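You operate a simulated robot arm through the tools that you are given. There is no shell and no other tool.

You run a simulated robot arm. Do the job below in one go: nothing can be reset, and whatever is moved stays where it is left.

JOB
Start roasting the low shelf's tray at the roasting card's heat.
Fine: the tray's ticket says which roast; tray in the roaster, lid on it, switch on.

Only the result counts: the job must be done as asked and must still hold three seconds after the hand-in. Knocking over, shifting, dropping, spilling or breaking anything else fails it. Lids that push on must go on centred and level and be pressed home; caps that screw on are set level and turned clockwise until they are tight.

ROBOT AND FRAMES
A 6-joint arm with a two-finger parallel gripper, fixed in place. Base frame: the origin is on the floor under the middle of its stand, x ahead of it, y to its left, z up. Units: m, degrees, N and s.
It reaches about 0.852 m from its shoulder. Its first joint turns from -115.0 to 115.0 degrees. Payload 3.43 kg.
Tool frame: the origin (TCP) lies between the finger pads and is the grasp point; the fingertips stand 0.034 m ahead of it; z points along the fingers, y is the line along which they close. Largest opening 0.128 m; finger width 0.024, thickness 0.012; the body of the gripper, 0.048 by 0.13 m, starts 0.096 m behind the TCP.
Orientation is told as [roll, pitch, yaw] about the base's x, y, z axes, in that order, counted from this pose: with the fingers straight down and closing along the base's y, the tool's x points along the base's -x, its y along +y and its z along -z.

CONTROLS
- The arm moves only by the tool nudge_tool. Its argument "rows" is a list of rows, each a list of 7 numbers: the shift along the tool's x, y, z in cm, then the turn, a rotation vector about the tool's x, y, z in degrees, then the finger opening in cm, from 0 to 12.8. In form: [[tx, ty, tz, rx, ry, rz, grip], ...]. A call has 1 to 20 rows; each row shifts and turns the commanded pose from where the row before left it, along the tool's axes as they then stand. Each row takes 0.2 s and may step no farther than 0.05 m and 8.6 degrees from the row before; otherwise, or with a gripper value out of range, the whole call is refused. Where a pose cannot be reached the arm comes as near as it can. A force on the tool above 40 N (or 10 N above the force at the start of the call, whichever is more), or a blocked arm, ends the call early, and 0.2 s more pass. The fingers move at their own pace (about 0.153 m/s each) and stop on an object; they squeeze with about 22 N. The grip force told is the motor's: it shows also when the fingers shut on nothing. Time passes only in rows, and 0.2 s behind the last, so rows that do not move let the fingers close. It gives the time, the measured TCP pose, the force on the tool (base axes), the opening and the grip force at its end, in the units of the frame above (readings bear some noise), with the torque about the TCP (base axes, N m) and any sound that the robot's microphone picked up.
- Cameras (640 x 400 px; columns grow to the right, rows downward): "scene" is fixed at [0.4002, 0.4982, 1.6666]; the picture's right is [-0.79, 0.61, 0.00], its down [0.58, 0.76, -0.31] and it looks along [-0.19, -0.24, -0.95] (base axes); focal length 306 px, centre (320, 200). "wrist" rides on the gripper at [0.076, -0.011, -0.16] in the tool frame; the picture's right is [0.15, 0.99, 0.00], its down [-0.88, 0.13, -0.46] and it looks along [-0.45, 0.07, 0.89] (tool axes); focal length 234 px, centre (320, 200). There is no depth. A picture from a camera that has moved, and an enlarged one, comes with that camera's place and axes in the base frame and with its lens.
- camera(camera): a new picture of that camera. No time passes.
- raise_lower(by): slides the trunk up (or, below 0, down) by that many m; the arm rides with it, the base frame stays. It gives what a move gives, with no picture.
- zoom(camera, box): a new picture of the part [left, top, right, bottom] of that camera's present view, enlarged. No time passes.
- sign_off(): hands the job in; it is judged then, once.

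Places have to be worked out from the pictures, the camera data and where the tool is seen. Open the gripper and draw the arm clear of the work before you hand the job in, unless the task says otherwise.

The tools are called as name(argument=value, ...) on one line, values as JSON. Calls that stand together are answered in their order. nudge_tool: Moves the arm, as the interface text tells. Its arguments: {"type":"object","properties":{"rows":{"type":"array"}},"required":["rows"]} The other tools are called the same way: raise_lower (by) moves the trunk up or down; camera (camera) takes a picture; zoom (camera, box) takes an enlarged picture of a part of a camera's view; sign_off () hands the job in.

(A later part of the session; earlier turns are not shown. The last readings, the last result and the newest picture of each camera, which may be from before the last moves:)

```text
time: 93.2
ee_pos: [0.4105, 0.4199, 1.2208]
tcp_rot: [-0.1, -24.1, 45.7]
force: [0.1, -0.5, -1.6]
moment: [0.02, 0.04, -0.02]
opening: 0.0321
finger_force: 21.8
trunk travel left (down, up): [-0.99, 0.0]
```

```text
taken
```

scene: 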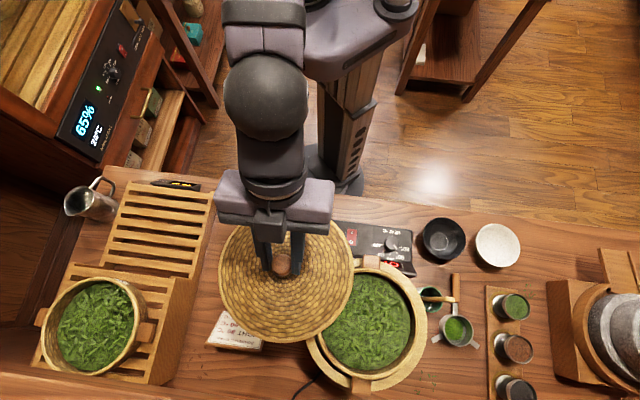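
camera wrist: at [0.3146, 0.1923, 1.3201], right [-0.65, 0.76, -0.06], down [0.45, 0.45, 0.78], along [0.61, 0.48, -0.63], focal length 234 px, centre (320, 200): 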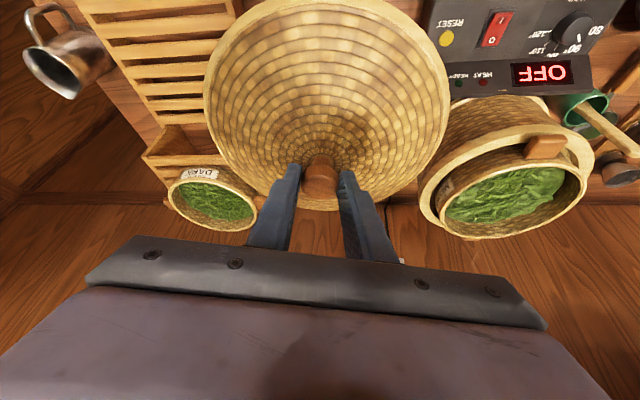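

Exactly on path. Second half of the arc.

nudge_tool(rows=[[-1.5, 2.705, 0.674, -1.049, 0, -2.335, 2], [-1.5, 2.781, 0.674, -1.049, 0, -2.335, 2], [-1.5, 2.857, 0.674, -1.049, 0, -2.335, 2], [-1.5, 2.934, 0.674, -1.049, 0, -2.335, 2], [-1.5, 3.009, 0.674, -1.049, 0, -2.335, 2], [0, 0, 0, 0, 0, 0, 2]])

camera(camera="scene")

camera(camera="wrist")

```text
time: 94.6
ee_pos: [0.3506, 0.5739, 1.2212]
tcp_rot: [0.1, -24.1, 58.4]
force: [-0.4, -0.7, -1.3]
moment: [-0.01, 0.0, 0.03]
opening: 0.0325
finger_force: 22.2
trunk travel left (down, up): [-0.99, 0.0]
```

```text
taken
```

scene: 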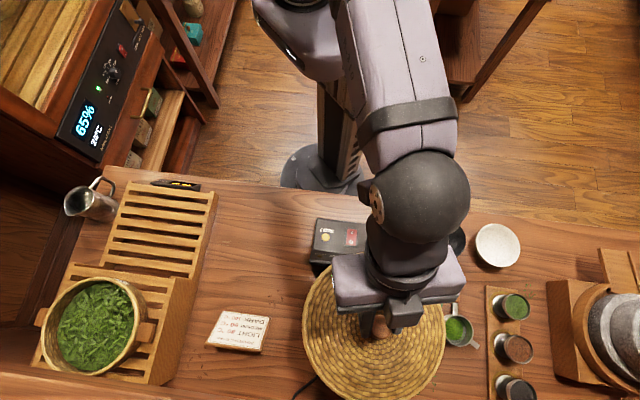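

```text
taken
camera wrist: at [0.2904, 0.4543, 1.3363], right [-0.91, 0.4, -0.06], down [0.21, 0.59, 0.78], along [0.35, 0.7, -0.63], focal length 234 px, centre (320, 200)
```

wrist: 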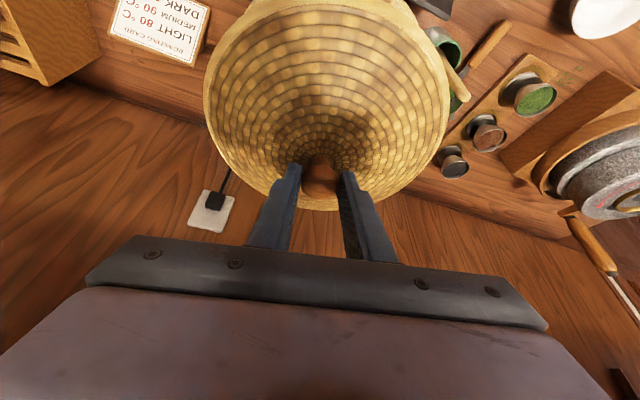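

The lid is above the tray. I measure its centre against the tray in the scene picture.

zoom(camera="scene", box=[290, 240, 460, 400])

zoom(camera="scene", box=[295, 310, 327, 330])

zoom(camera="scene", box=[424, 320, 456, 340])

zoom(camera="scene", box=[356, 380, 388, 400])

```text
2.50 times, centred on (375, 320) of scene
camera zoom: at [0.4002, 0.4982, 1.6666], right [-0.79, 0.61, 0.0], down [0.58, 0.76, -0.31], along [-0.19, -0.24, -0.95], focal length 764 px, centre (182, -100)
```

zoom: 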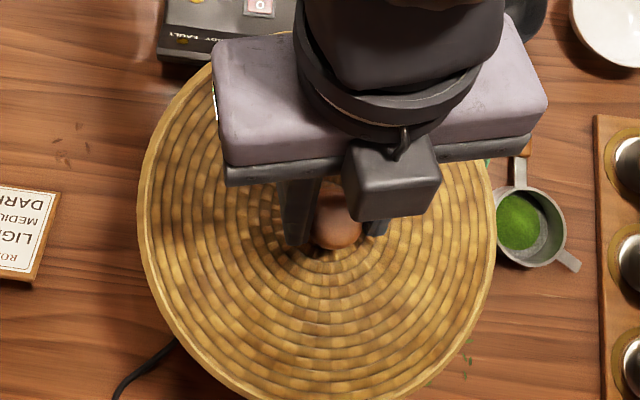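

```text
16.00 times, centred on (311, 320) of scene
camera zoom: at [0.4002, 0.4982, 1.6666], right [-0.79, 0.61, 0.0], down [0.58, 0.76, -0.31], along [-0.19, -0.24, -0.95], focal length 4892 px, centre (464, -1720)
```

zoom: 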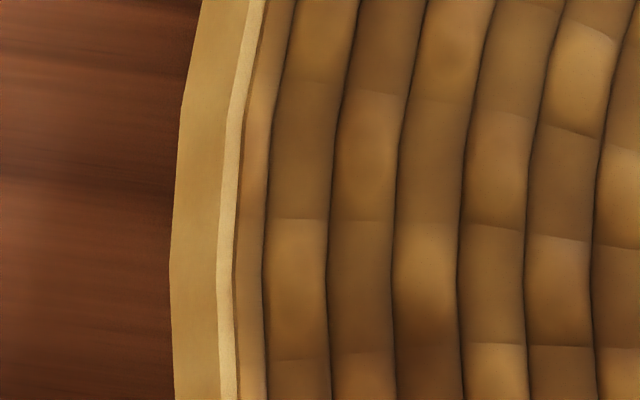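

```text
16.00 times, centred on (440, 330) of scene
camera zoom: at [0.4002, 0.4982, 1.6666], right [-0.79, 0.61, 0.0], down [0.58, 0.76, -0.31], along [-0.19, -0.24, -0.95], focal length 4892 px, centre (-1600, -1880)
```

zoom: 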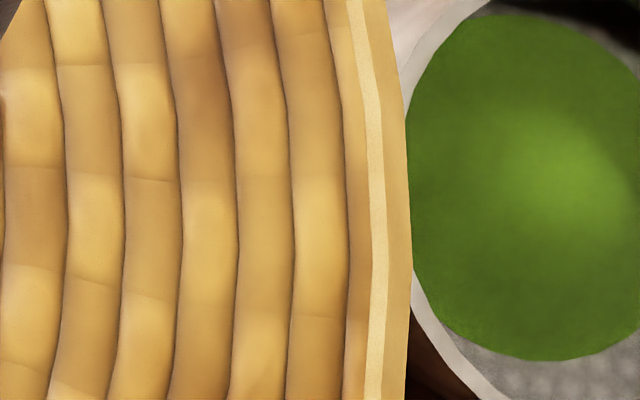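

```text
16.00 times, centred on (372, 390) of scene
camera zoom: at [0.4002, 0.4982, 1.6666], right [-0.79, 0.61, 0.0], down [0.58, 0.76, -0.31], along [-0.19, -0.24, -0.95], focal length 4892 px, centre (-512, -2840)
```

zoom: 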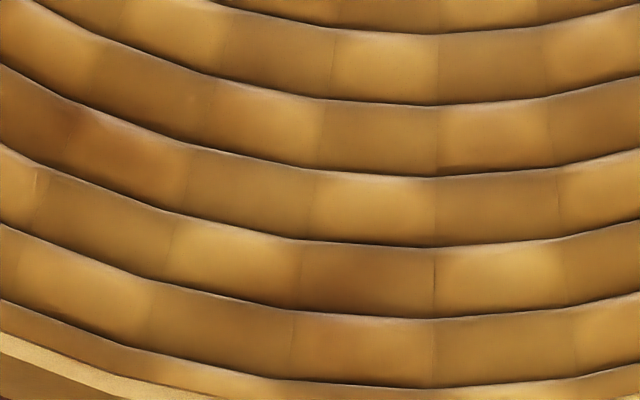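

Lid centre agrees with the ring within about 1 mm, but I want the tray's actual centre after release too. I swing the lid back half-way to uncover the tray and measure it.

nudge_tool(rows=[[1.614, -2.933, -0.726, 1.049, 0, 2.335, 2], [1.614, -2.857, -0.726, 1.049, 0, 2.335, 2], [1.614, -2.781, -0.726, 1.049, 0, 2.335, 2], [1.614, -2.705, -0.726, 1.049, 0, 2.335, 2], [1.614, -2.629, -0.726, 1.049, 0, 2.335, 2], [0, -2, 0, 0, 0, 0, 2], [0, -2, 0, 0, 0, 0, 2], [0, 0, 0, 0, 0, 0, 2]])

zoom(camera="scene", box=[295, 240, 435, 400])

zoom(camera="scene", box=[300, 300, 332, 320])

zoom(camera="scene", box=[400, 310, 432, 330])

zoom(camera="scene", box=[365, 370, 397, 390])

zoom(camera="scene", box=[335, 255, 367, 275])

```text
time: 96.4
ee_pos: [0.4385, 0.3938, 1.2204]
tcp_rot: [-0.1, -24.1, 45.7]
force: [-0.8, 0.2, -1.7]
moment: [-0.02, -0.01, -0.02]
opening: 0.0327
finger_force: 21.6
trunk travel left (down, up): [-0.99, 0.0]
```

```text
2.50 times, centred on (365, 320) of scene
camera zoom: at [0.4002, 0.4982, 1.6666], right [-0.79, 0.61, 0.0], down [0.58, 0.76, -0.31], along [-0.19, -0.24, -0.95], focal length 764 px, centre (208, -100)
```

zoom: 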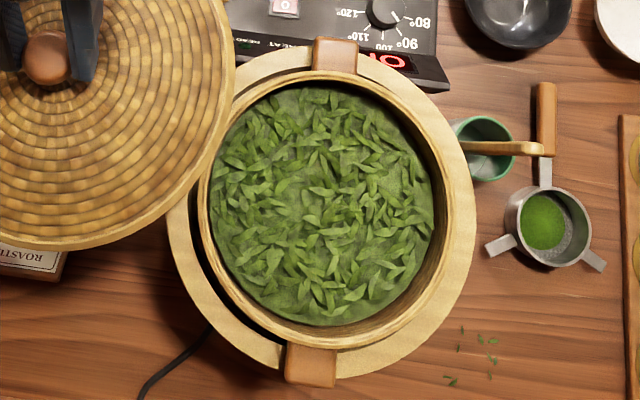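

```text
16.00 times, centred on (316, 310) of scene
camera zoom: at [0.4002, 0.4982, 1.6666], right [-0.79, 0.61, 0.0], down [0.58, 0.76, -0.31], along [-0.19, -0.24, -0.95], focal length 4892 px, centre (384, -1560)
```

zoom: 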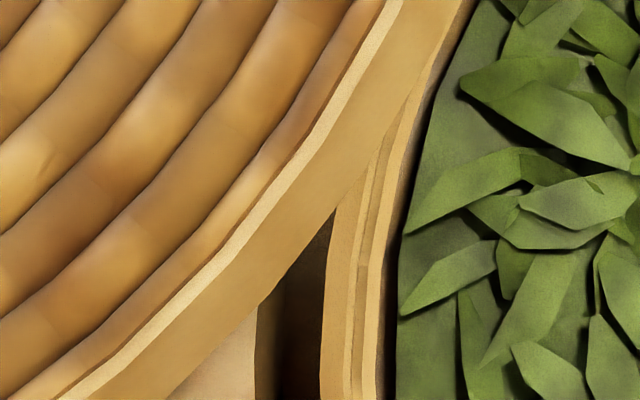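

```text
16.00 times, centred on (416, 320) of scene
camera zoom: at [0.4002, 0.4982, 1.6666], right [-0.79, 0.61, 0.0], down [0.58, 0.76, -0.31], along [-0.19, -0.24, -0.95], focal length 4892 px, centre (-1216, -1720)
```

zoom: 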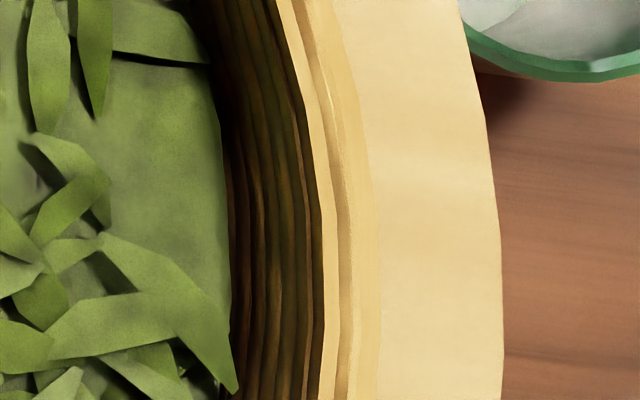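

```text
16.00 times, centred on (381, 380) of scene
camera zoom: at [0.4002, 0.4982, 1.6666], right [-0.79, 0.61, 0.0], down [0.58, 0.76, -0.31], along [-0.19, -0.24, -0.95], focal length 4892 px, centre (-656, -2680)
```

zoom: 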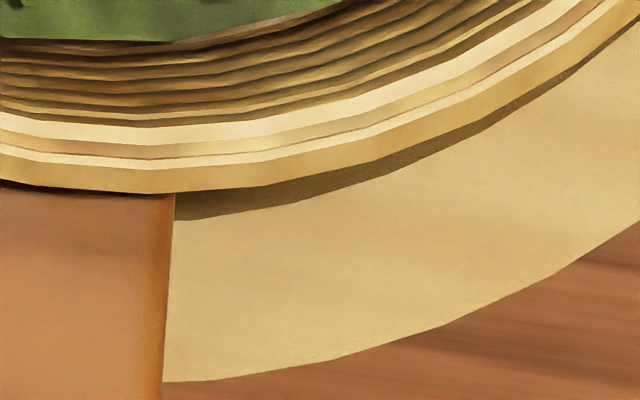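

```text
16.00 times, centred on (351, 265) of scene
camera zoom: at [0.4002, 0.4982, 1.6666], right [-0.79, 0.61, 0.0], down [0.58, 0.76, -0.31], along [-0.19, -0.24, -0.95], focal length 4892 px, centre (-176, -840)
```

zoom: 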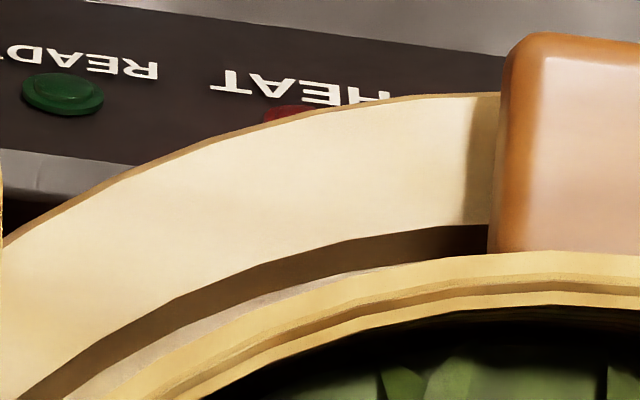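

Tray centre in scene-plane coordinates (0.0860, 0.0385), lid at its hover (0.0846, 0.0389): only ~1.4 mm sideways correction needed. I swing the lid back over with that correction.

nudge_tool(rows=[[0, 2, 0, 0, 0, 0, 2], [0, 2, 0, 0, 0, 0, 2], [-1.5, 2.705, 0.674, -1.049, 0, -2.335, 2], [-1.5, 2.781, 0.674, -1.049, 0, -2.335, 2], [-1.5, 2.857, 0.674, -1.049, 0, -2.335, 2], [-1.5, 2.934, 0.674, -1.049, 0, -2.335, 2], [-1.5, 3.009, 0.674, -1.049, 0, -2.335, 2], [0, 0.14, 0, 0, 0, 0, 2], [0, 0, 0, 0, 0, 0, 2]])

zoom(camera="scene", box=[295, 310, 327, 330])

zoom(camera="scene", box=[424, 320, 456, 340])

zoom(camera="scene", box=[336, 380, 368, 400])

```text
time: 98.4
ee_pos: [0.3491, 0.5752, 1.2197]
tcp_rot: [0.1, -24.1, 58.6]
force: [0.0, -0.2, -1.6]
moment: [0.0, 0.02, 0.01]
opening: 0.0327
finger_force: 22.4
trunk travel left (down, up): [-0.99, 0.0]
```

```text
16.00 times, centred on (311, 320) of scene
camera zoom: at [0.4002, 0.4982, 1.6666], right [-0.79, 0.61, 0.0], down [0.58, 0.76, -0.31], along [-0.19, -0.24, -0.95], focal length 4892 px, centre (464, -1720)
```

zoom: 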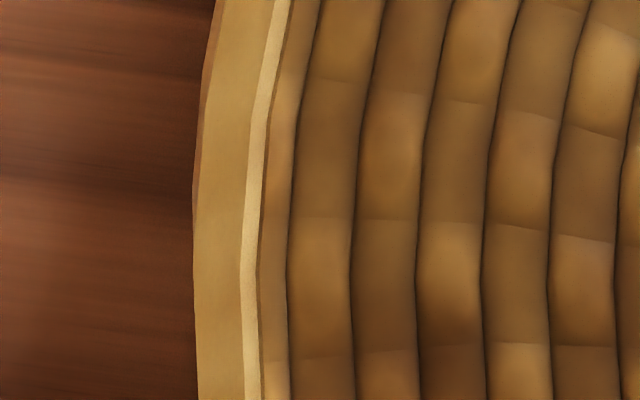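

```text
16.00 times, centred on (440, 330) of scene
camera zoom: at [0.4002, 0.4982, 1.6666], right [-0.79, 0.61, 0.0], down [0.58, 0.76, -0.31], along [-0.19, -0.24, -0.95], focal length 4892 px, centre (-1600, -1880)
```

zoom: 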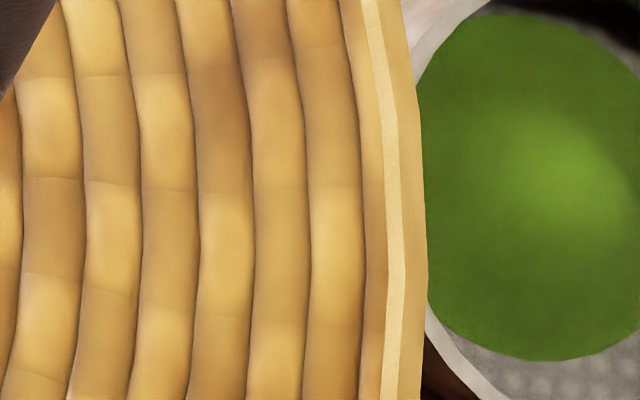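

```text
16.00 times, centred on (352, 390) of scene
camera zoom: at [0.4002, 0.4982, 1.6666], right [-0.79, 0.61, 0.0], down [0.58, 0.76, -0.31], along [-0.19, -0.24, -0.95], focal length 4892 px, centre (-192, -2840)
```

zoom: 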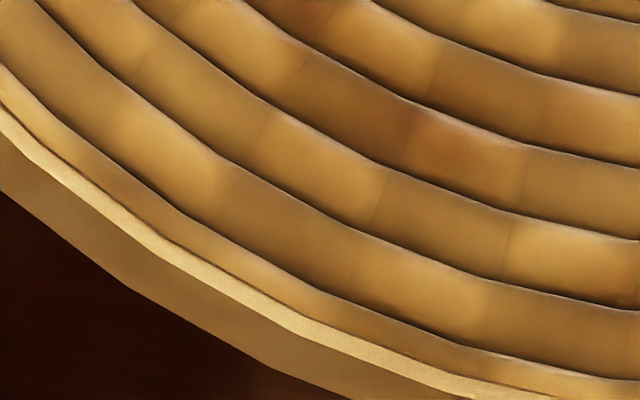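

Lid centre now (0.0869, 0.0386) vs tray (0.0860, 0.0385): within 1 mm. I trim 0.8 mm and descend 4.5 cm, then feel for contact in small steps.

nudge_tool(rows=[[0.615, -0.08, 1.368, 0, 0, 0, 2], [0.615, 0, 1.368, 0, 0, 0, 2], [0.615, 0, 1.368, 0, 0, 0, 2], [0, 0, 0, 0, 0, 0, 2]])

nudge_tool(rows=[[0.205, 0, 0.456, 0, 0, 0, 2], [0, 0, 0, 0, 0, 0, 2]])

zoom(camera="scene", box=[290, 240, 460, 400])

```text
time: 99.4
ee_pos: [0.3494, 0.5739, 1.1739]
tcp_rot: [0.0, -24.1, 58.6]
force: [-0.5, -0.3, -2.1]
moment: [0.02, 0.03, -0.02]
opening: 0.0325
finger_force: 22.4
trunk travel left (down, up): [-0.99, 0.0]
```

```text
time: 100.0
ee_pos: [0.3499, 0.5745, 1.1724]
tcp_rot: [0.0, -24.5, 58.4]
force: [1.8, -1.2, 11.6]
moment: [-0.36, 0.08, 0.05]
opening: 0.0325
finger_force: 22.1
trunk travel left (down, up): [-0.99, 0.0]
```

```text
2.50 times, centred on (375, 320) of scene
camera zoom: at [0.4002, 0.4982, 1.6666], right [-0.79, 0.61, 0.0], down [0.58, 0.76, -0.31], along [-0.19, -0.24, -0.95], focal length 764 px, centre (182, -100)
```

zoom: 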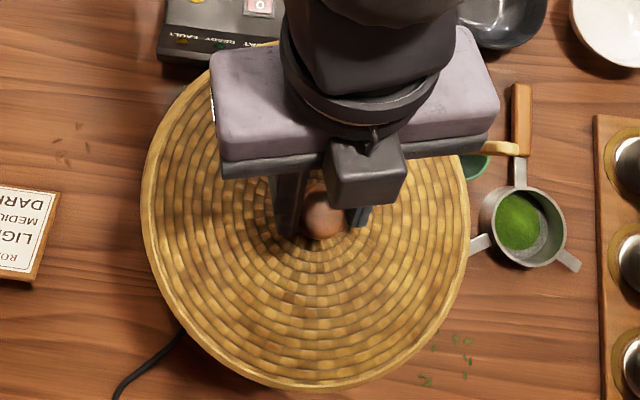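

Contact at TCP z≈1.172 (11.6 N). I look at how the lid lies relative to tray and ring from the wrist camera.

camera(camera="wrist")

zoom(camera="wrist", box=[180, 0, 460, 130])

zoom(camera="scene", box=[335, 370, 395, 400])

```text
taken
camera wrist: at [0.2891, 0.454, 1.2869], right [-0.91, 0.4, -0.06], down [0.21, 0.59, 0.78], along [0.35, 0.7, -0.62], focal length 234 px, centre (320, 200)
```

wrist: 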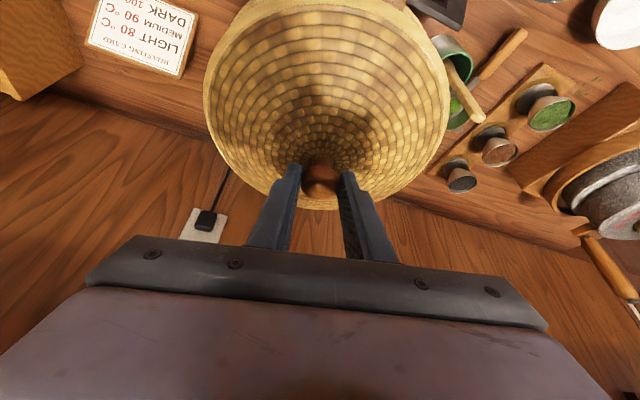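

```text
2.29 times, centred on (320, 65) of wrist
camera zoom: at [0.2891, 0.454, 1.2869], right [-0.91, 0.4, -0.06], down [0.21, 0.59, 0.78], along [0.35, 0.7, -0.62], focal length 535 px, centre (320, 509)
```

zoom: 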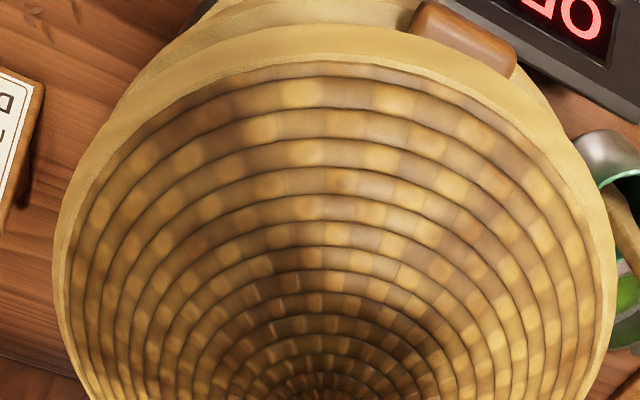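

```text
10.67 times, centred on (365, 385) of scene
camera zoom: at [0.4002, 0.4982, 1.6666], right [-0.79, 0.61, 0.0], down [0.58, 0.76, -0.31], along [-0.19, -0.24, -0.95], focal length 3262 px, centre (-160, -1773)
```

zoom: 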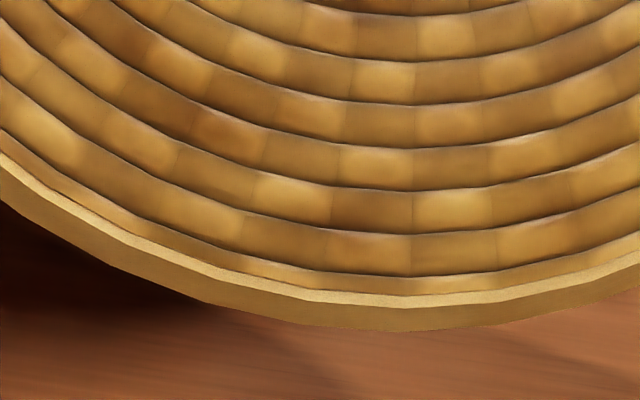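

The brim is still ~2 cm above the tray rim at first contact, so the lid seems to have a plug that must enter the tray; the moment shows the contact lies on the robot's side. I lift 4 mm, shift 2 mm outward and try again.

nudge_tool(rows=[[-0.205, 0, -0.456, 0, 0, 0, 2], [-0.182, 0, 0.082, 0, 0, 0, 2], [0, 0, 0, 0, 0, 0, 2]])

nudge_tool(rows=[[0.123, 0, 0.274, 0, 0, 0, 2], [0, 0, 0, 0, 0, 0, 2]])

nudge_tool(rows=[[0.123, 0, 0.274, 0, 0, 0, 2], [0, 0, 0, 0, 0, 0, 2]])

```text
time: 100.8
ee_pos: [0.35, 0.5764, 1.1753]
tcp_rot: [0.0, -24.0, 58.5]
force: [0.1, 0.3, -0.4]
moment: [-0.03, 0.03, 0.01]
opening: 0.0324
finger_force: 22.3
trunk travel left (down, up): [-0.99, 0.0]
```

```text
time: 101.4
ee_pos: [0.3498, 0.5773, 1.172]
tcp_rot: [0.0, -24.2, 58.4]
force: [-0.2, 0.8, 0.3]
moment: [0.22, -0.03, 0.09]
opening: 0.0322
finger_force: 22.1
trunk travel left (down, up): [-0.99, 0.0]
```

```text
time: 102.0
ee_pos: [0.3501, 0.5772, 1.1718]
tcp_rot: [0.0, -24.5, 58.5]
force: [-0.1, 1.0, 11.2]
moment: [-0.34, 0.18, 0.14]
opening: 0.0324
finger_force: 21.5
trunk travel left (down, up): [-0.99, 0.0]
```

Now both sides touch at the same height, so the lid is sitting flat on something. To judge whether that is its home height I need the table's height, so I look for common table marks in both cameras.

zoom(camera="wrist", box=[60, 0, 220, 100])

zoom(camera="scene", box=[190, 280, 310, 380])

zoom(camera="wrist", box=[420, 20, 580, 130])

zoom(camera="scene", box=[410, 300, 530, 400])

```text
4.00 times, centred on (140, 50) of wrist
camera zoom: at [0.2897, 0.4564, 1.287], right [-0.91, 0.4, -0.06], down [0.21, 0.59, 0.78], along [0.35, 0.7, -0.62], focal length 937 px, centre (1040, 800)
```

zoom: 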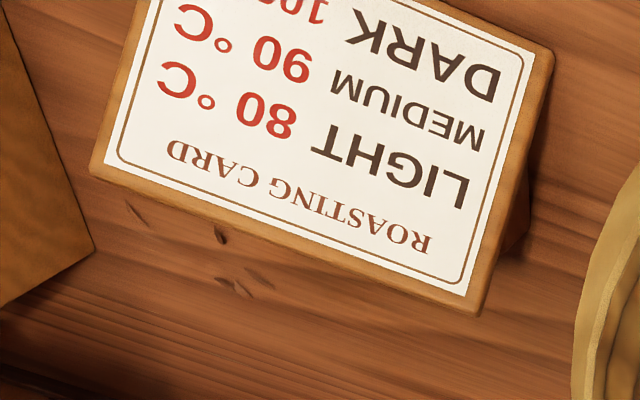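

```text
4.00 times, centred on (250, 330) of scene
camera zoom: at [0.4002, 0.4982, 1.6666], right [-0.79, 0.61, 0.0], down [0.58, 0.76, -0.31], along [-0.19, -0.24, -0.95], focal length 1223 px, centre (600, -320)
```

zoom: 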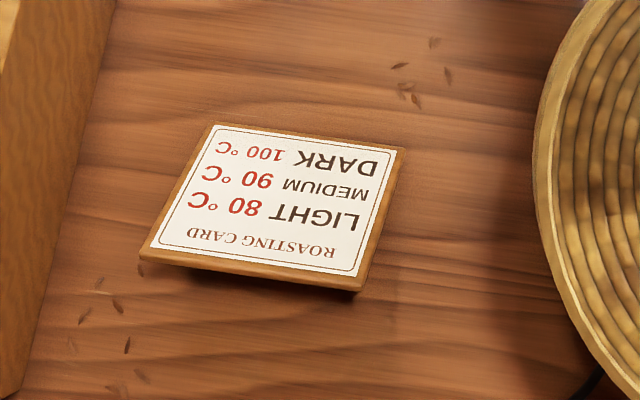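

```text
3.64 times, centred on (500, 75) of wrist
camera zoom: at [0.2897, 0.4564, 1.287], right [-0.91, 0.4, -0.06], down [0.21, 0.59, 0.78], along [0.35, 0.7, -0.62], focal length 852 px, centre (-334, 654)
```

zoom: 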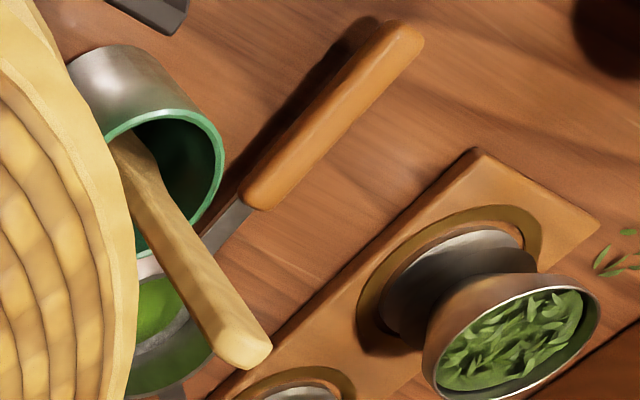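

```text
4.00 times, centred on (470, 350) of scene
camera zoom: at [0.4002, 0.4982, 1.6666], right [-0.79, 0.61, 0.0], down [0.58, 0.76, -0.31], along [-0.19, -0.24, -0.95], focal length 1223 px, centre (-280, -400)
```

zoom: 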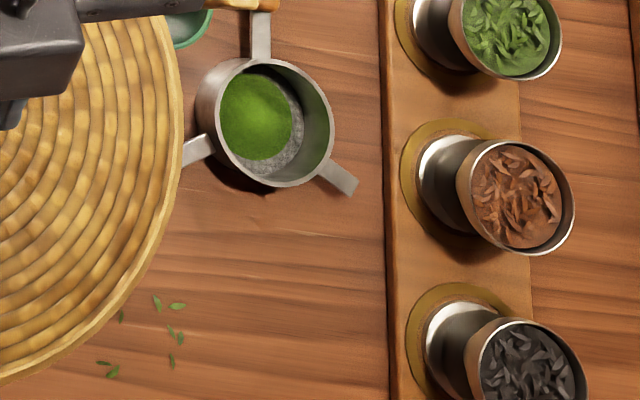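

Table height comes out near 0.845, so the lid's underside is now about at rim level – it seems to rest flat on the tray rim. I go back inward 2 mm (the measured centre), come to light contact, and re-measure centring.

nudge_tool(rows=[[-0.246, 0, -0.547, 0, 0, 0, 2], [0.182, 0, -0.082, 0, 0, 0, 2], [0, 0, 0, 0, 0, 0, 2]])

zoom(camera="scene", box=[295, 300, 327, 320])

zoom(camera="scene", box=[416, 310, 448, 330])

zoom(camera="scene", box=[355, 375, 395, 400])

```text
time: 102.8
ee_pos: [0.3501, 0.5756, 1.1741]
tcp_rot: [0.0, -24.0, 58.4]
force: [0.4, -0.5, -1.1]
moment: [-0.01, 0.01, 0.04]
opening: 0.0324
finger_force: 21.7
trunk travel left (down, up): [-0.99, 0.0]
```

```text
16.00 times, centred on (311, 310) of scene
camera zoom: at [0.4002, 0.4982, 1.6666], right [-0.79, 0.61, 0.0], down [0.58, 0.76, -0.31], along [-0.19, -0.24, -0.95], focal length 4892 px, centre (464, -1560)
```

zoom: 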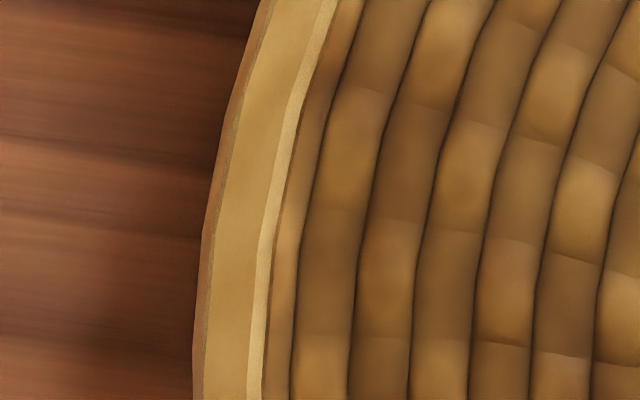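

```text
16.00 times, centred on (432, 320) of scene
camera zoom: at [0.4002, 0.4982, 1.6666], right [-0.79, 0.61, 0.0], down [0.58, 0.76, -0.31], along [-0.19, -0.24, -0.95], focal length 4892 px, centre (-1472, -1720)
```

zoom: 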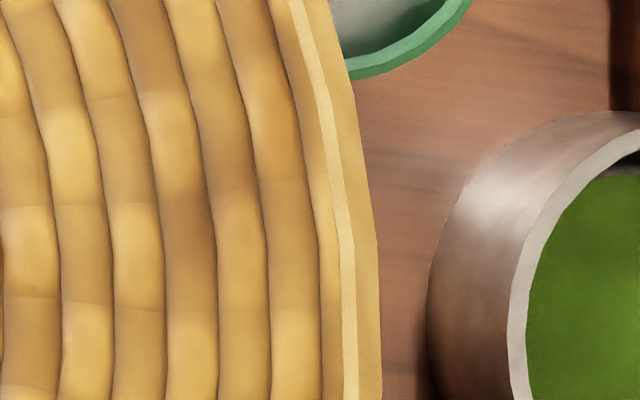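

```text
16.00 times, centred on (375, 388) of scene
camera zoom: at [0.4002, 0.4982, 1.6666], right [-0.79, 0.61, 0.0], down [0.58, 0.76, -0.31], along [-0.19, -0.24, -0.95], focal length 4892 px, centre (-560, -2800)
```

zoom: 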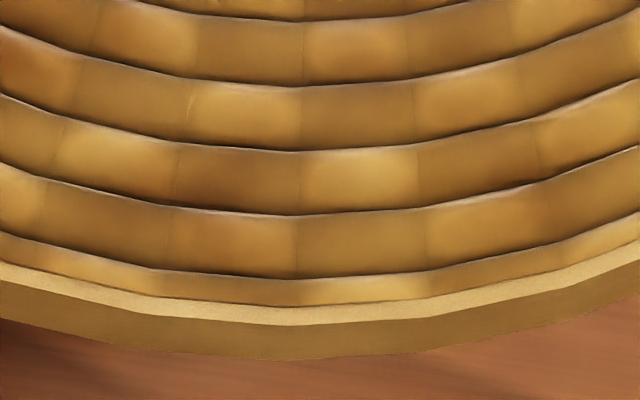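

Lid (0.0857, 0.0391) vs tray (0.0860, 0.0385): centred within a millimetre. Now I lower in 1 mm steps to see how the contact builds up.

nudge_tool(rows=[[0.041, 0, 0.091, 0, 0, 0, 2], [0, 0, 0, 0, 0, 0, 2], [0, 0, 0, 0, 0, 0, 2]])

nudge_tool(rows=[[0.082, 0, 0.182, 0, 0, 0, 2], [0, 0, 0, 0, 0, 0, 2], [0, 0, 0, 0, 0, 0, 2]])

nudge_tool(rows=[[0.082, 0, 0.182, 0, 0, 0, 2], [0, 0, 0, 0, 0, 0, 2], [0, 0, 0, 0, 0, 0, 2]])

```text
time: 103.6
ee_pos: [0.3498, 0.5768, 1.1747]
tcp_rot: [0.0, -24.1, 58.4]
force: [0.2, -0.5, -0.6]
moment: [-0.03, 0.03, -0.02]
opening: 0.0323
finger_force: 22.1
trunk travel left (down, up): [-0.99, 0.0]
```

```text
time: 104.4
ee_pos: [0.3499, 0.5765, 1.173]
tcp_rot: [0.0, -24.1, 58.5]
force: [0.2, -0.4, -1.0]
moment: [-0.02, 0.03, 0.0]
opening: 0.0324
finger_force: 22.3
trunk travel left (down, up): [-0.99, 0.0]
```

```text
time: 105.2
ee_pos: [0.3498, 0.5756, 1.1717]
tcp_rot: [0.0, -24.2, 58.4]
force: [0.4, 0.5, 6.5]
moment: [-0.27, 0.05, 0.05]
opening: 0.0329
finger_force: 21.8
trunk travel left (down, up): [-0.99, 0.0]
```

Contact again at ~1.172 on the near side. I press further in steps to see if the lid goes home.

nudge_tool(rows=[[0.123, 0, 0.274, 0, 0, 0, 2], [0, 0, 0, 0, 0, 0, 2], [0, 0, 0, 0, 0, 0, 2]])

nudge_tool(rows=[[0.123, 0, 0.274, 0, 0, 0, 2], [0, 0, 0, 0, 0, 0, 2], [0, 0, 0, 0, 0, 0, 2]])

zoom(camera="scene", box=[290, 240, 460, 400])

```text
time: 106.0
ee_pos: [0.3499, 0.575, 1.1731]
tcp_rot: [0.0, -24.8, 58.4]
force: [2.8, 1.6, 19.9]
moment: [0.22, -0.2, 0.06]
opening: 0.0324
finger_force: 22.1
trunk travel left (down, up): [-0.99, 0.0]
```

```text
time: 106.8
ee_pos: [0.3495, 0.5754, 1.1683]
tcp_rot: [0.1, -24.4, 58.4]
force: [1.5, 1.3, 20.0]
moment: [0.27, -0.2, 0.06]
opening: 0.0323
finger_force: 21.9
trunk travel left (down, up): [-0.99, 0.0]
```

```text
2.50 times, centred on (375, 320) of scene
camera zoom: at [0.4002, 0.4982, 1.6666], right [-0.79, 0.61, 0.0], down [0.58, 0.76, -0.31], along [-0.19, -0.24, -0.95], focal length 764 px, centre (182, -100)
```

zoom: 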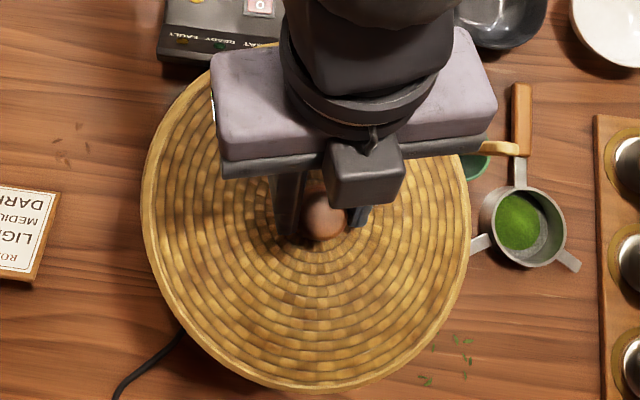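

At 20 N the resultant is exactly at the lid's centre, so it is bearing evenly all round; the last 4 mm may be finger slip on the knob or lid travel. I measure the lid edge again.

zoom(camera="scene", box=[295, 300, 327, 320])

zoom(camera="scene", box=[416, 310, 448, 330])

zoom(camera="scene", box=[355, 375, 395, 400])

zoom(camera="wrist", box=[240, 110, 400, 220])

```text
16.00 times, centred on (311, 310) of scene
camera zoom: at [0.4002, 0.4982, 1.6666], right [-0.79, 0.61, 0.0], down [0.58, 0.76, -0.31], along [-0.19, -0.24, -0.95], focal length 4892 px, centre (464, -1560)
```

zoom: 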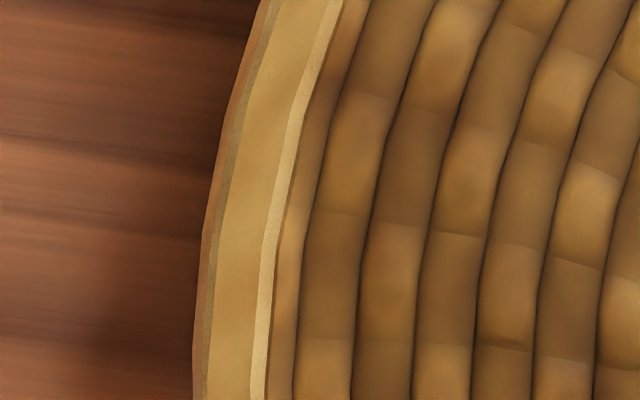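

```text
16.00 times, centred on (432, 320) of scene
camera zoom: at [0.4002, 0.4982, 1.6666], right [-0.79, 0.61, 0.0], down [0.58, 0.76, -0.31], along [-0.19, -0.24, -0.95], focal length 4892 px, centre (-1472, -1720)
```

zoom: 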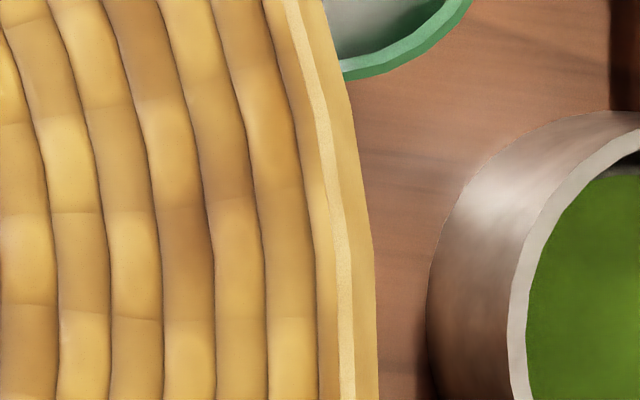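

```text
16.00 times, centred on (375, 388) of scene
camera zoom: at [0.4002, 0.4982, 1.6666], right [-0.79, 0.61, 0.0], down [0.58, 0.76, -0.31], along [-0.19, -0.24, -0.95], focal length 4892 px, centre (-560, -2800)
```

zoom: 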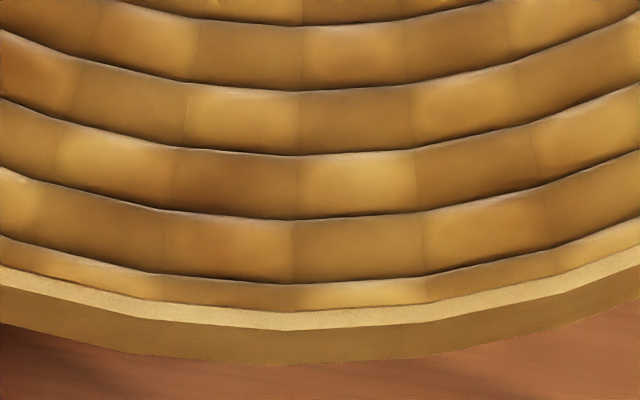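

```text
3.64 times, centred on (320, 165) of wrist
camera zoom: at [0.2888, 0.4542, 1.2828], right [-0.91, 0.4, -0.06], down [0.21, 0.59, 0.78], along [0.35, 0.7, -0.62], focal length 852 px, centre (320, 327)
```

zoom: 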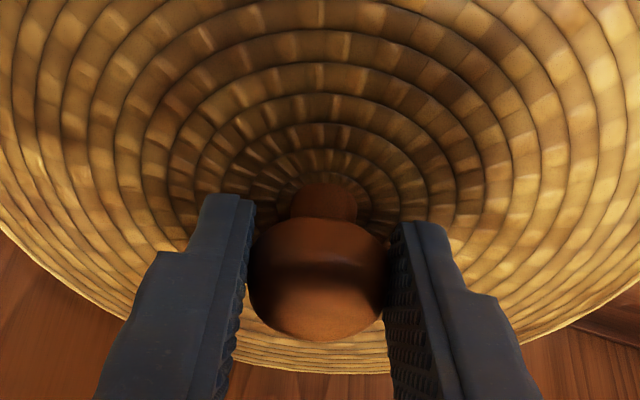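

Lid edge is at z≈1.095 and bears evenly; the fingers slid ~3–4 mm on the knob. To learn whether the lid has a plug that is in or not, I compare the contact height here with that at a sideways offset: first lift 1.5 cm and touch down again here.

nudge_tool(rows=[[-0.41, 0, -0.912, 0, 0, 0, 2], [-0.41, 0, -0.912, 0, 0, 0, 2], [0, 0, 0, 0, 0, 0, 2]])

zoom(camera="wrist", box=[220, 60, 420, 220])

zoom(camera="scene", box=[290, 240, 460, 400])

```text
time: 107.6
ee_pos: [0.3489, 0.5758, 1.1833]
tcp_rot: [0.0, -24.0, 58.5]
force: [-0.6, -0.6, -1.7]
moment: [-0.01, 0.0, 0.02]
opening: 0.0322
finger_force: 22.1
trunk travel left (down, up): [-0.99, 0.0]
```

```text
2.50 times, centred on (320, 140) of wrist
camera zoom: at [0.2895, 0.4563, 1.2988], right [-0.91, 0.4, -0.06], down [0.21, 0.6, 0.77], along [0.35, 0.69, -0.63], focal length 585 px, centre (320, 350)
```

zoom: 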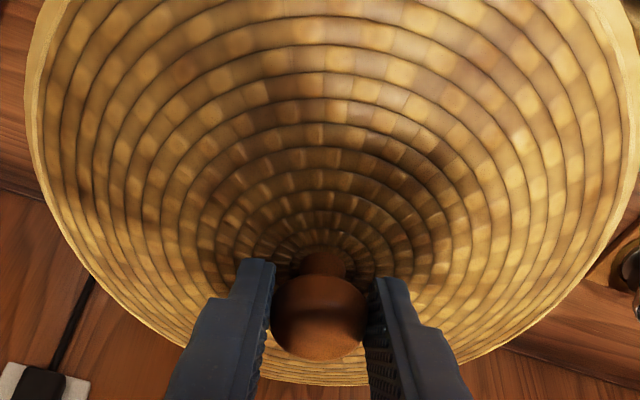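

```text
2.50 times, centred on (375, 320) of scene
camera zoom: at [0.4002, 0.4982, 1.6666], right [-0.79, 0.61, 0.0], down [0.58, 0.76, -0.31], along [-0.19, -0.24, -0.95], focal length 764 px, centre (182, -100)
```

zoom: 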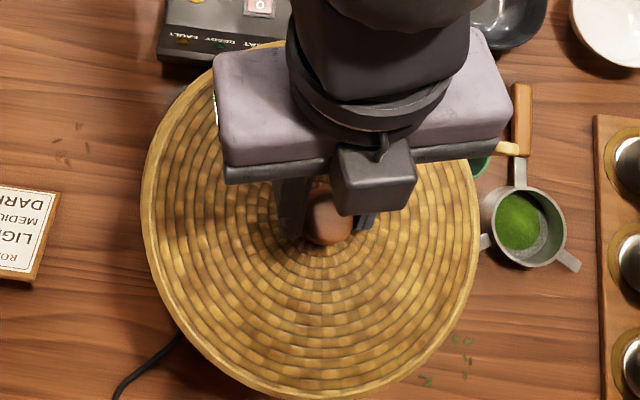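

Lifted, lid still level in the grip. Touching down again here to get the reference height.

nudge_tool(rows=[[0.205, 0, 0.456, 0, 0, 0, 2], [0.164, 0, 0.365, 0, 0, 0, 2], [0, 0, 0, 0, 0, 0, 2], [0, 0, 0, 0, 0, 0, 2]])

nudge_tool(rows=[[0.082, 0, 0.182, 0, 0, 0, 2], [0, 0, 0, 0, 0, 0, 2], [0, 0, 0, 0, 0, 0, 2]])

nudge_tool(rows=[[0.082, 0, 0.182, 0, 0, 0, 2], [0, 0, 0, 0, 0, 0, 2], [0, 0, 0, 0, 0, 0, 2]])

nudge_tool(rows=[[0.082, 0, 0.182, 0, 0, 0, 2], [0, 0, 0, 0, 0, 0, 2], [0, 0, 0, 0, 0, 0, 2]])

```text
time: 108.6
ee_pos: [0.3494, 0.5763, 1.1748]
tcp_rot: [0.0, -24.1, 58.5]
force: [0.6, -0.6, -2.1]
moment: [-0.04, 0.01, -0.01]
opening: 0.0322
finger_force: 21.1
trunk travel left (down, up): [-0.99, 0.0]
```

```text
time: 109.4
ee_pos: [0.3492, 0.5752, 1.1732]
tcp_rot: [0.1, -24.1, 58.5]
force: [0.5, 0.1, -1.8]
moment: [-0.03, 0.01, -0.04]
opening: 0.0324
finger_force: 22.5
trunk travel left (down, up): [-0.99, 0.0]
```

```text
time: 110.2
ee_pos: [0.3497, 0.5752, 1.1716]
tcp_rot: [0.0, -24.1, 58.4]
force: [0.0, -0.2, -1.5]
moment: [-0.04, 0.01, -0.01]
opening: 0.0324
finger_force: 21.9
trunk travel left (down, up): [-0.99, 0.0]
```

```text
time: 111.0
ee_pos: [0.3511, 0.5753, 1.1699]
tcp_rot: [0.0, -24.1, 58.4]
force: [-0.1, -0.3, -1.6]
moment: [0.0, 0.0, -0.01]
opening: 0.0323
finger_force: 22.4
trunk travel left (down, up): [-0.99, 0.0]
```

Still free at 1.170 (because of the slip). Continue.

nudge_tool(rows=[[0.041, 0, 0.091, 0, 0, 0, 2], [0, 0, 0, 0, 0, 0, 2], [0, 0, 0, 0, 0, 0, 2]])

nudge_tool(rows=[[0.041, 0, 0.091, 0, 0, 0, 2], [0, 0, 0, 0, 0, 0, 2], [0, 0, 0, 0, 0, 0, 2]])

nudge_tool(rows=[[0.041, 0, 0.091, 0, 0, 0, 2], [0, 0, 0, 0, 0, 0, 2], [0, 0, 0, 0, 0, 0, 2]])

nudge_tool(rows=[[0.041, 0, 0.091, 0, 0, 0, 2], [0, 0, 0, 0, 0, 0, 2], [0, 0, 0, 0, 0, 0, 2]])

```text
time: 111.8
ee_pos: [0.3498, 0.5758, 1.1698]
tcp_rot: [0.0, -24.1, 58.5]
force: [0.8, -0.1, 0.4]
moment: [-0.12, 0.07, 0.01]
opening: 0.0324
finger_force: 21.6
trunk travel left (down, up): [-0.99, 0.0]
```

```text
time: 112.6
ee_pos: [0.351, 0.5759, 1.1692]
tcp_rot: [0.1, -24.4, 58.5]
force: [1.8, 2.8, 7.3]
moment: [-0.45, 0.23, 0.05]
opening: 0.0325
finger_force: 21.9
trunk travel left (down, up): [-0.99, 0.0]
```

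```text
time: 113.4
ee_pos: [0.3498, 0.5757, 1.1685]
tcp_rot: [0.0, -24.4, 58.6]
force: [3.8, 3.3, 13.0]
moment: [0.08, -0.11, -0.01]
opening: 0.0323
finger_force: 21.9
trunk travel left (down, up): [-0.99, 0.0]
```

```text
time: 114.2
ee_pos: [0.3489, 0.5756, 1.169]
tcp_rot: [0.0, -24.5, 58.3]
force: [3.8, 4.5, 17.2]
moment: [0.24, -0.22, 0.01]
opening: 0.0324
finger_force: 21.9
trunk travel left (down, up): [-0.99, 0.0]
```

The load starts on the near side and becomes centred by 13 N: the lid's underside is flush all round on the rim. I unload by 3 mm and open the fingers.

nudge_tool(rows=[[-0.123, 0, -0.274, 0, 0, 0, 2], [0, 0, 0, 0, 0, 0, 2]])

nudge_tool(rows=[[0, 0, 0, 0, 0, 0, 3.6], [0, 0, 0, 0, 0, 0, 4.6], [0, 0, 0, 0, 0, 0, 5.6], [0, 0, 0, 0, 0, 0, 5.6]])

zoom(camera="wrist", box=[220, 60, 420, 220])

zoom(camera="scene", box=[290, 240, 460, 400])

```text
time: 114.8
ee_pos: [0.349, 0.5752, 1.1686]
tcp_rot: [0.0, -23.9, 58.5]
force: [2.6, 3.1, 7.1]
moment: [0.54, -0.33, 0.01]
opening: 0.0323
finger_force: 21.6
trunk travel left (down, up): [-0.99, 0.0]
```

```text
time: 115.8
ee_pos: [0.3491, 0.5761, 1.1691]
tcp_rot: [0.0, -24.0, 58.5]
force: [-0.3, -0.6, 0.0]
moment: [0.02, 0.0, -0.02]
opening: 0.0559
finger_force: 0.0
trunk travel left (down, up): [-0.99, 0.0]
```

```text
2.50 times, centred on (320, 140) of wrist
camera zoom: at [0.2891, 0.4559, 1.2837], right [-0.91, 0.4, -0.06], down [0.21, 0.59, 0.78], along [0.35, 0.7, -0.63], focal length 585 px, centre (320, 350)
```

zoom: 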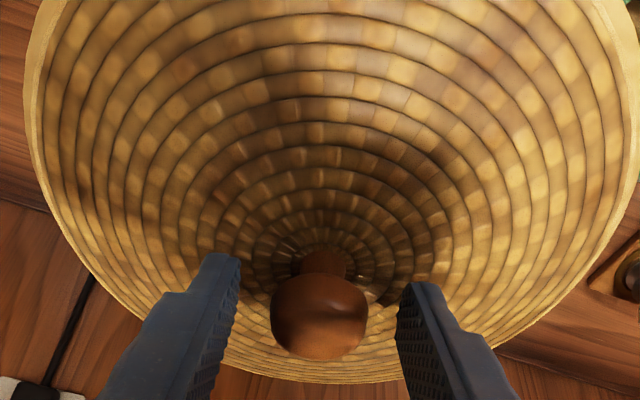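

```text
2.50 times, centred on (375, 320) of scene
camera zoom: at [0.4002, 0.4982, 1.6666], right [-0.79, 0.61, 0.0], down [0.58, 0.76, -0.31], along [-0.19, -0.24, -0.95], focal length 764 px, centre (182, -100)
```

zoom: 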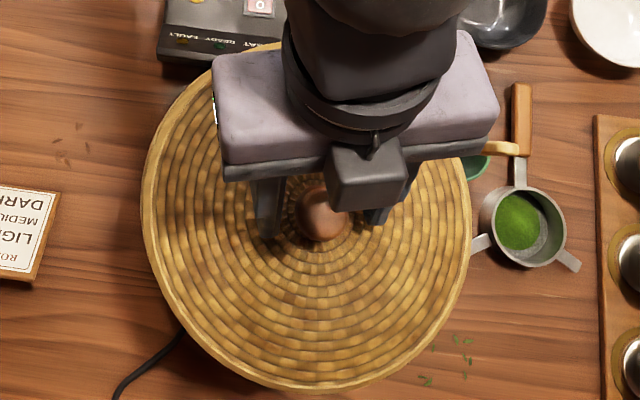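

Lid stays put. I withdraw back along the tool axis and inspect it.

nudge_tool(rows=[[0, 0, -3, 0, 0, 0, 5.6], [0, 0, -4, 0, 0, 0, 5.6], [0, 0, -4, 0, 0, 0, 5.6], [4, 0, 0, 0, 0, 0, 5.6], [4, 0, 0, 0, 0, 0, 5.6], [4, 0, -1, 0, 0, 0, 5.6], [0, 0, 0, 0, 0, 0, 5.6]])

camera(camera="wrist")

camera(camera="scene")

zoom(camera="scene", box=[280, 240, 450, 400])

```text
time: 117.4
ee_pos: [0.2681, 0.4373, 1.2289]
tcp_rot: [0.1, -24.1, 58.6]
force: [0.3, -0.1, -0.4]
moment: [-0.02, 0.03, 0.0]
opening: 0.056
finger_force: 0.1
trunk travel left (down, up): [-0.99, 0.0]
```

```text
taken
camera wrist: at [0.2087, 0.3189, 1.3444], right [-0.91, 0.4, -0.06], down [0.21, 0.6, 0.78], along [0.35, 0.69, -0.63], focal length 234 px, centre (320, 200)
```

wrist: 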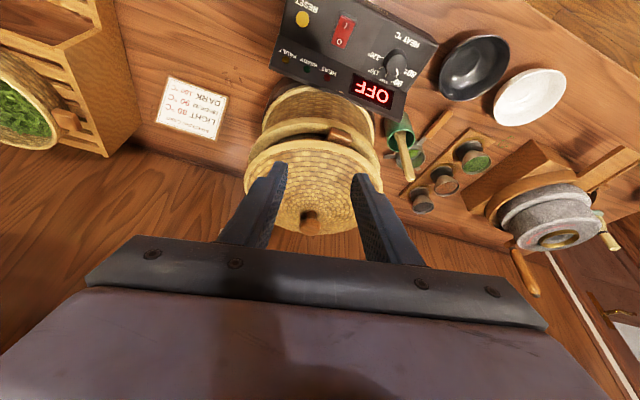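

```text
taken
```

scene: 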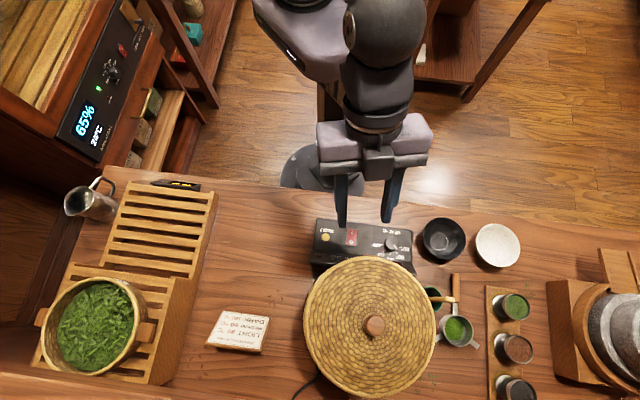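

```text
2.50 times, centred on (365, 320) of scene
camera zoom: at [0.4002, 0.4982, 1.6666], right [-0.79, 0.61, 0.0], down [0.58, 0.76, -0.31], along [-0.19, -0.24, -0.95], focal length 764 px, centre (208, -100)
```

zoom: 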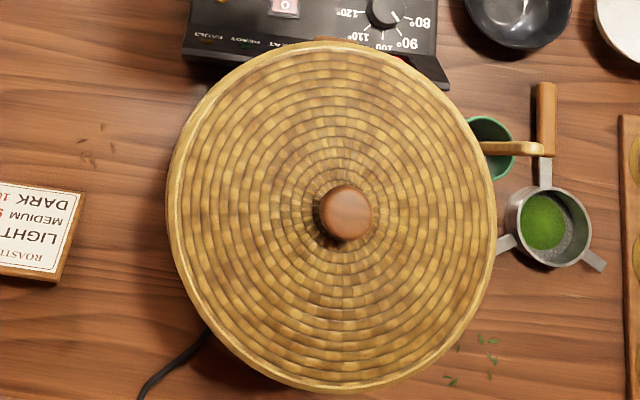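

Now the wrist camera sees lid, tray and ring from the side at a low angle. Zooming in.

zoom(camera="wrist", box=[230, 80, 400, 240])

zoom(camera="wrist", box=[280, 100, 390, 180])

```text
2.50 times, centred on (315, 160) of wrist
camera zoom: at [0.2087, 0.3189, 1.3444], right [-0.91, 0.4, -0.06], down [0.21, 0.6, 0.78], along [0.35, 0.69, -0.63], focal length 585 px, centre (332, 300)
```

zoom: 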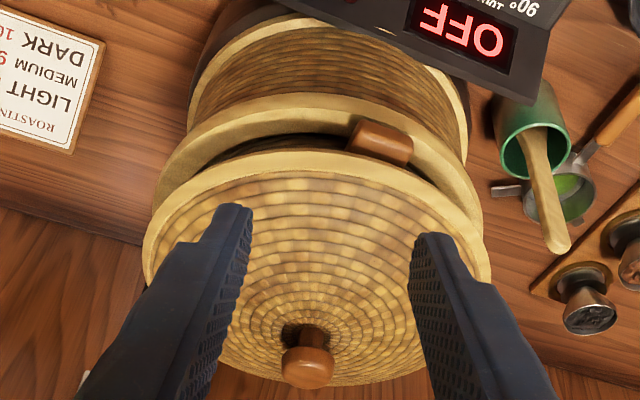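

```text
5.00 times, centred on (335, 140) of wrist
camera zoom: at [0.2087, 0.3189, 1.3444], right [-0.91, 0.4, -0.06], down [0.21, 0.6, 0.78], along [0.35, 0.69, -0.63], focal length 1171 px, centre (245, 500)
```

zoom: 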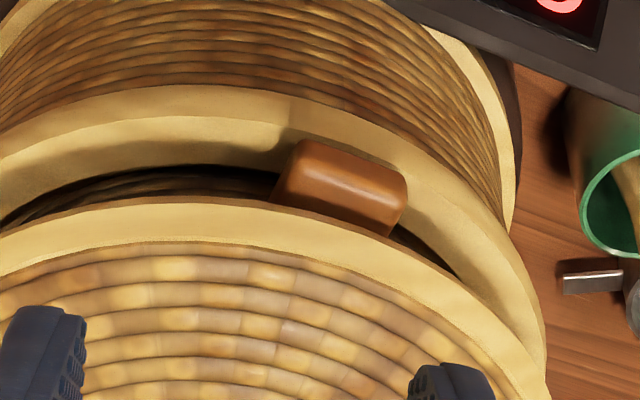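

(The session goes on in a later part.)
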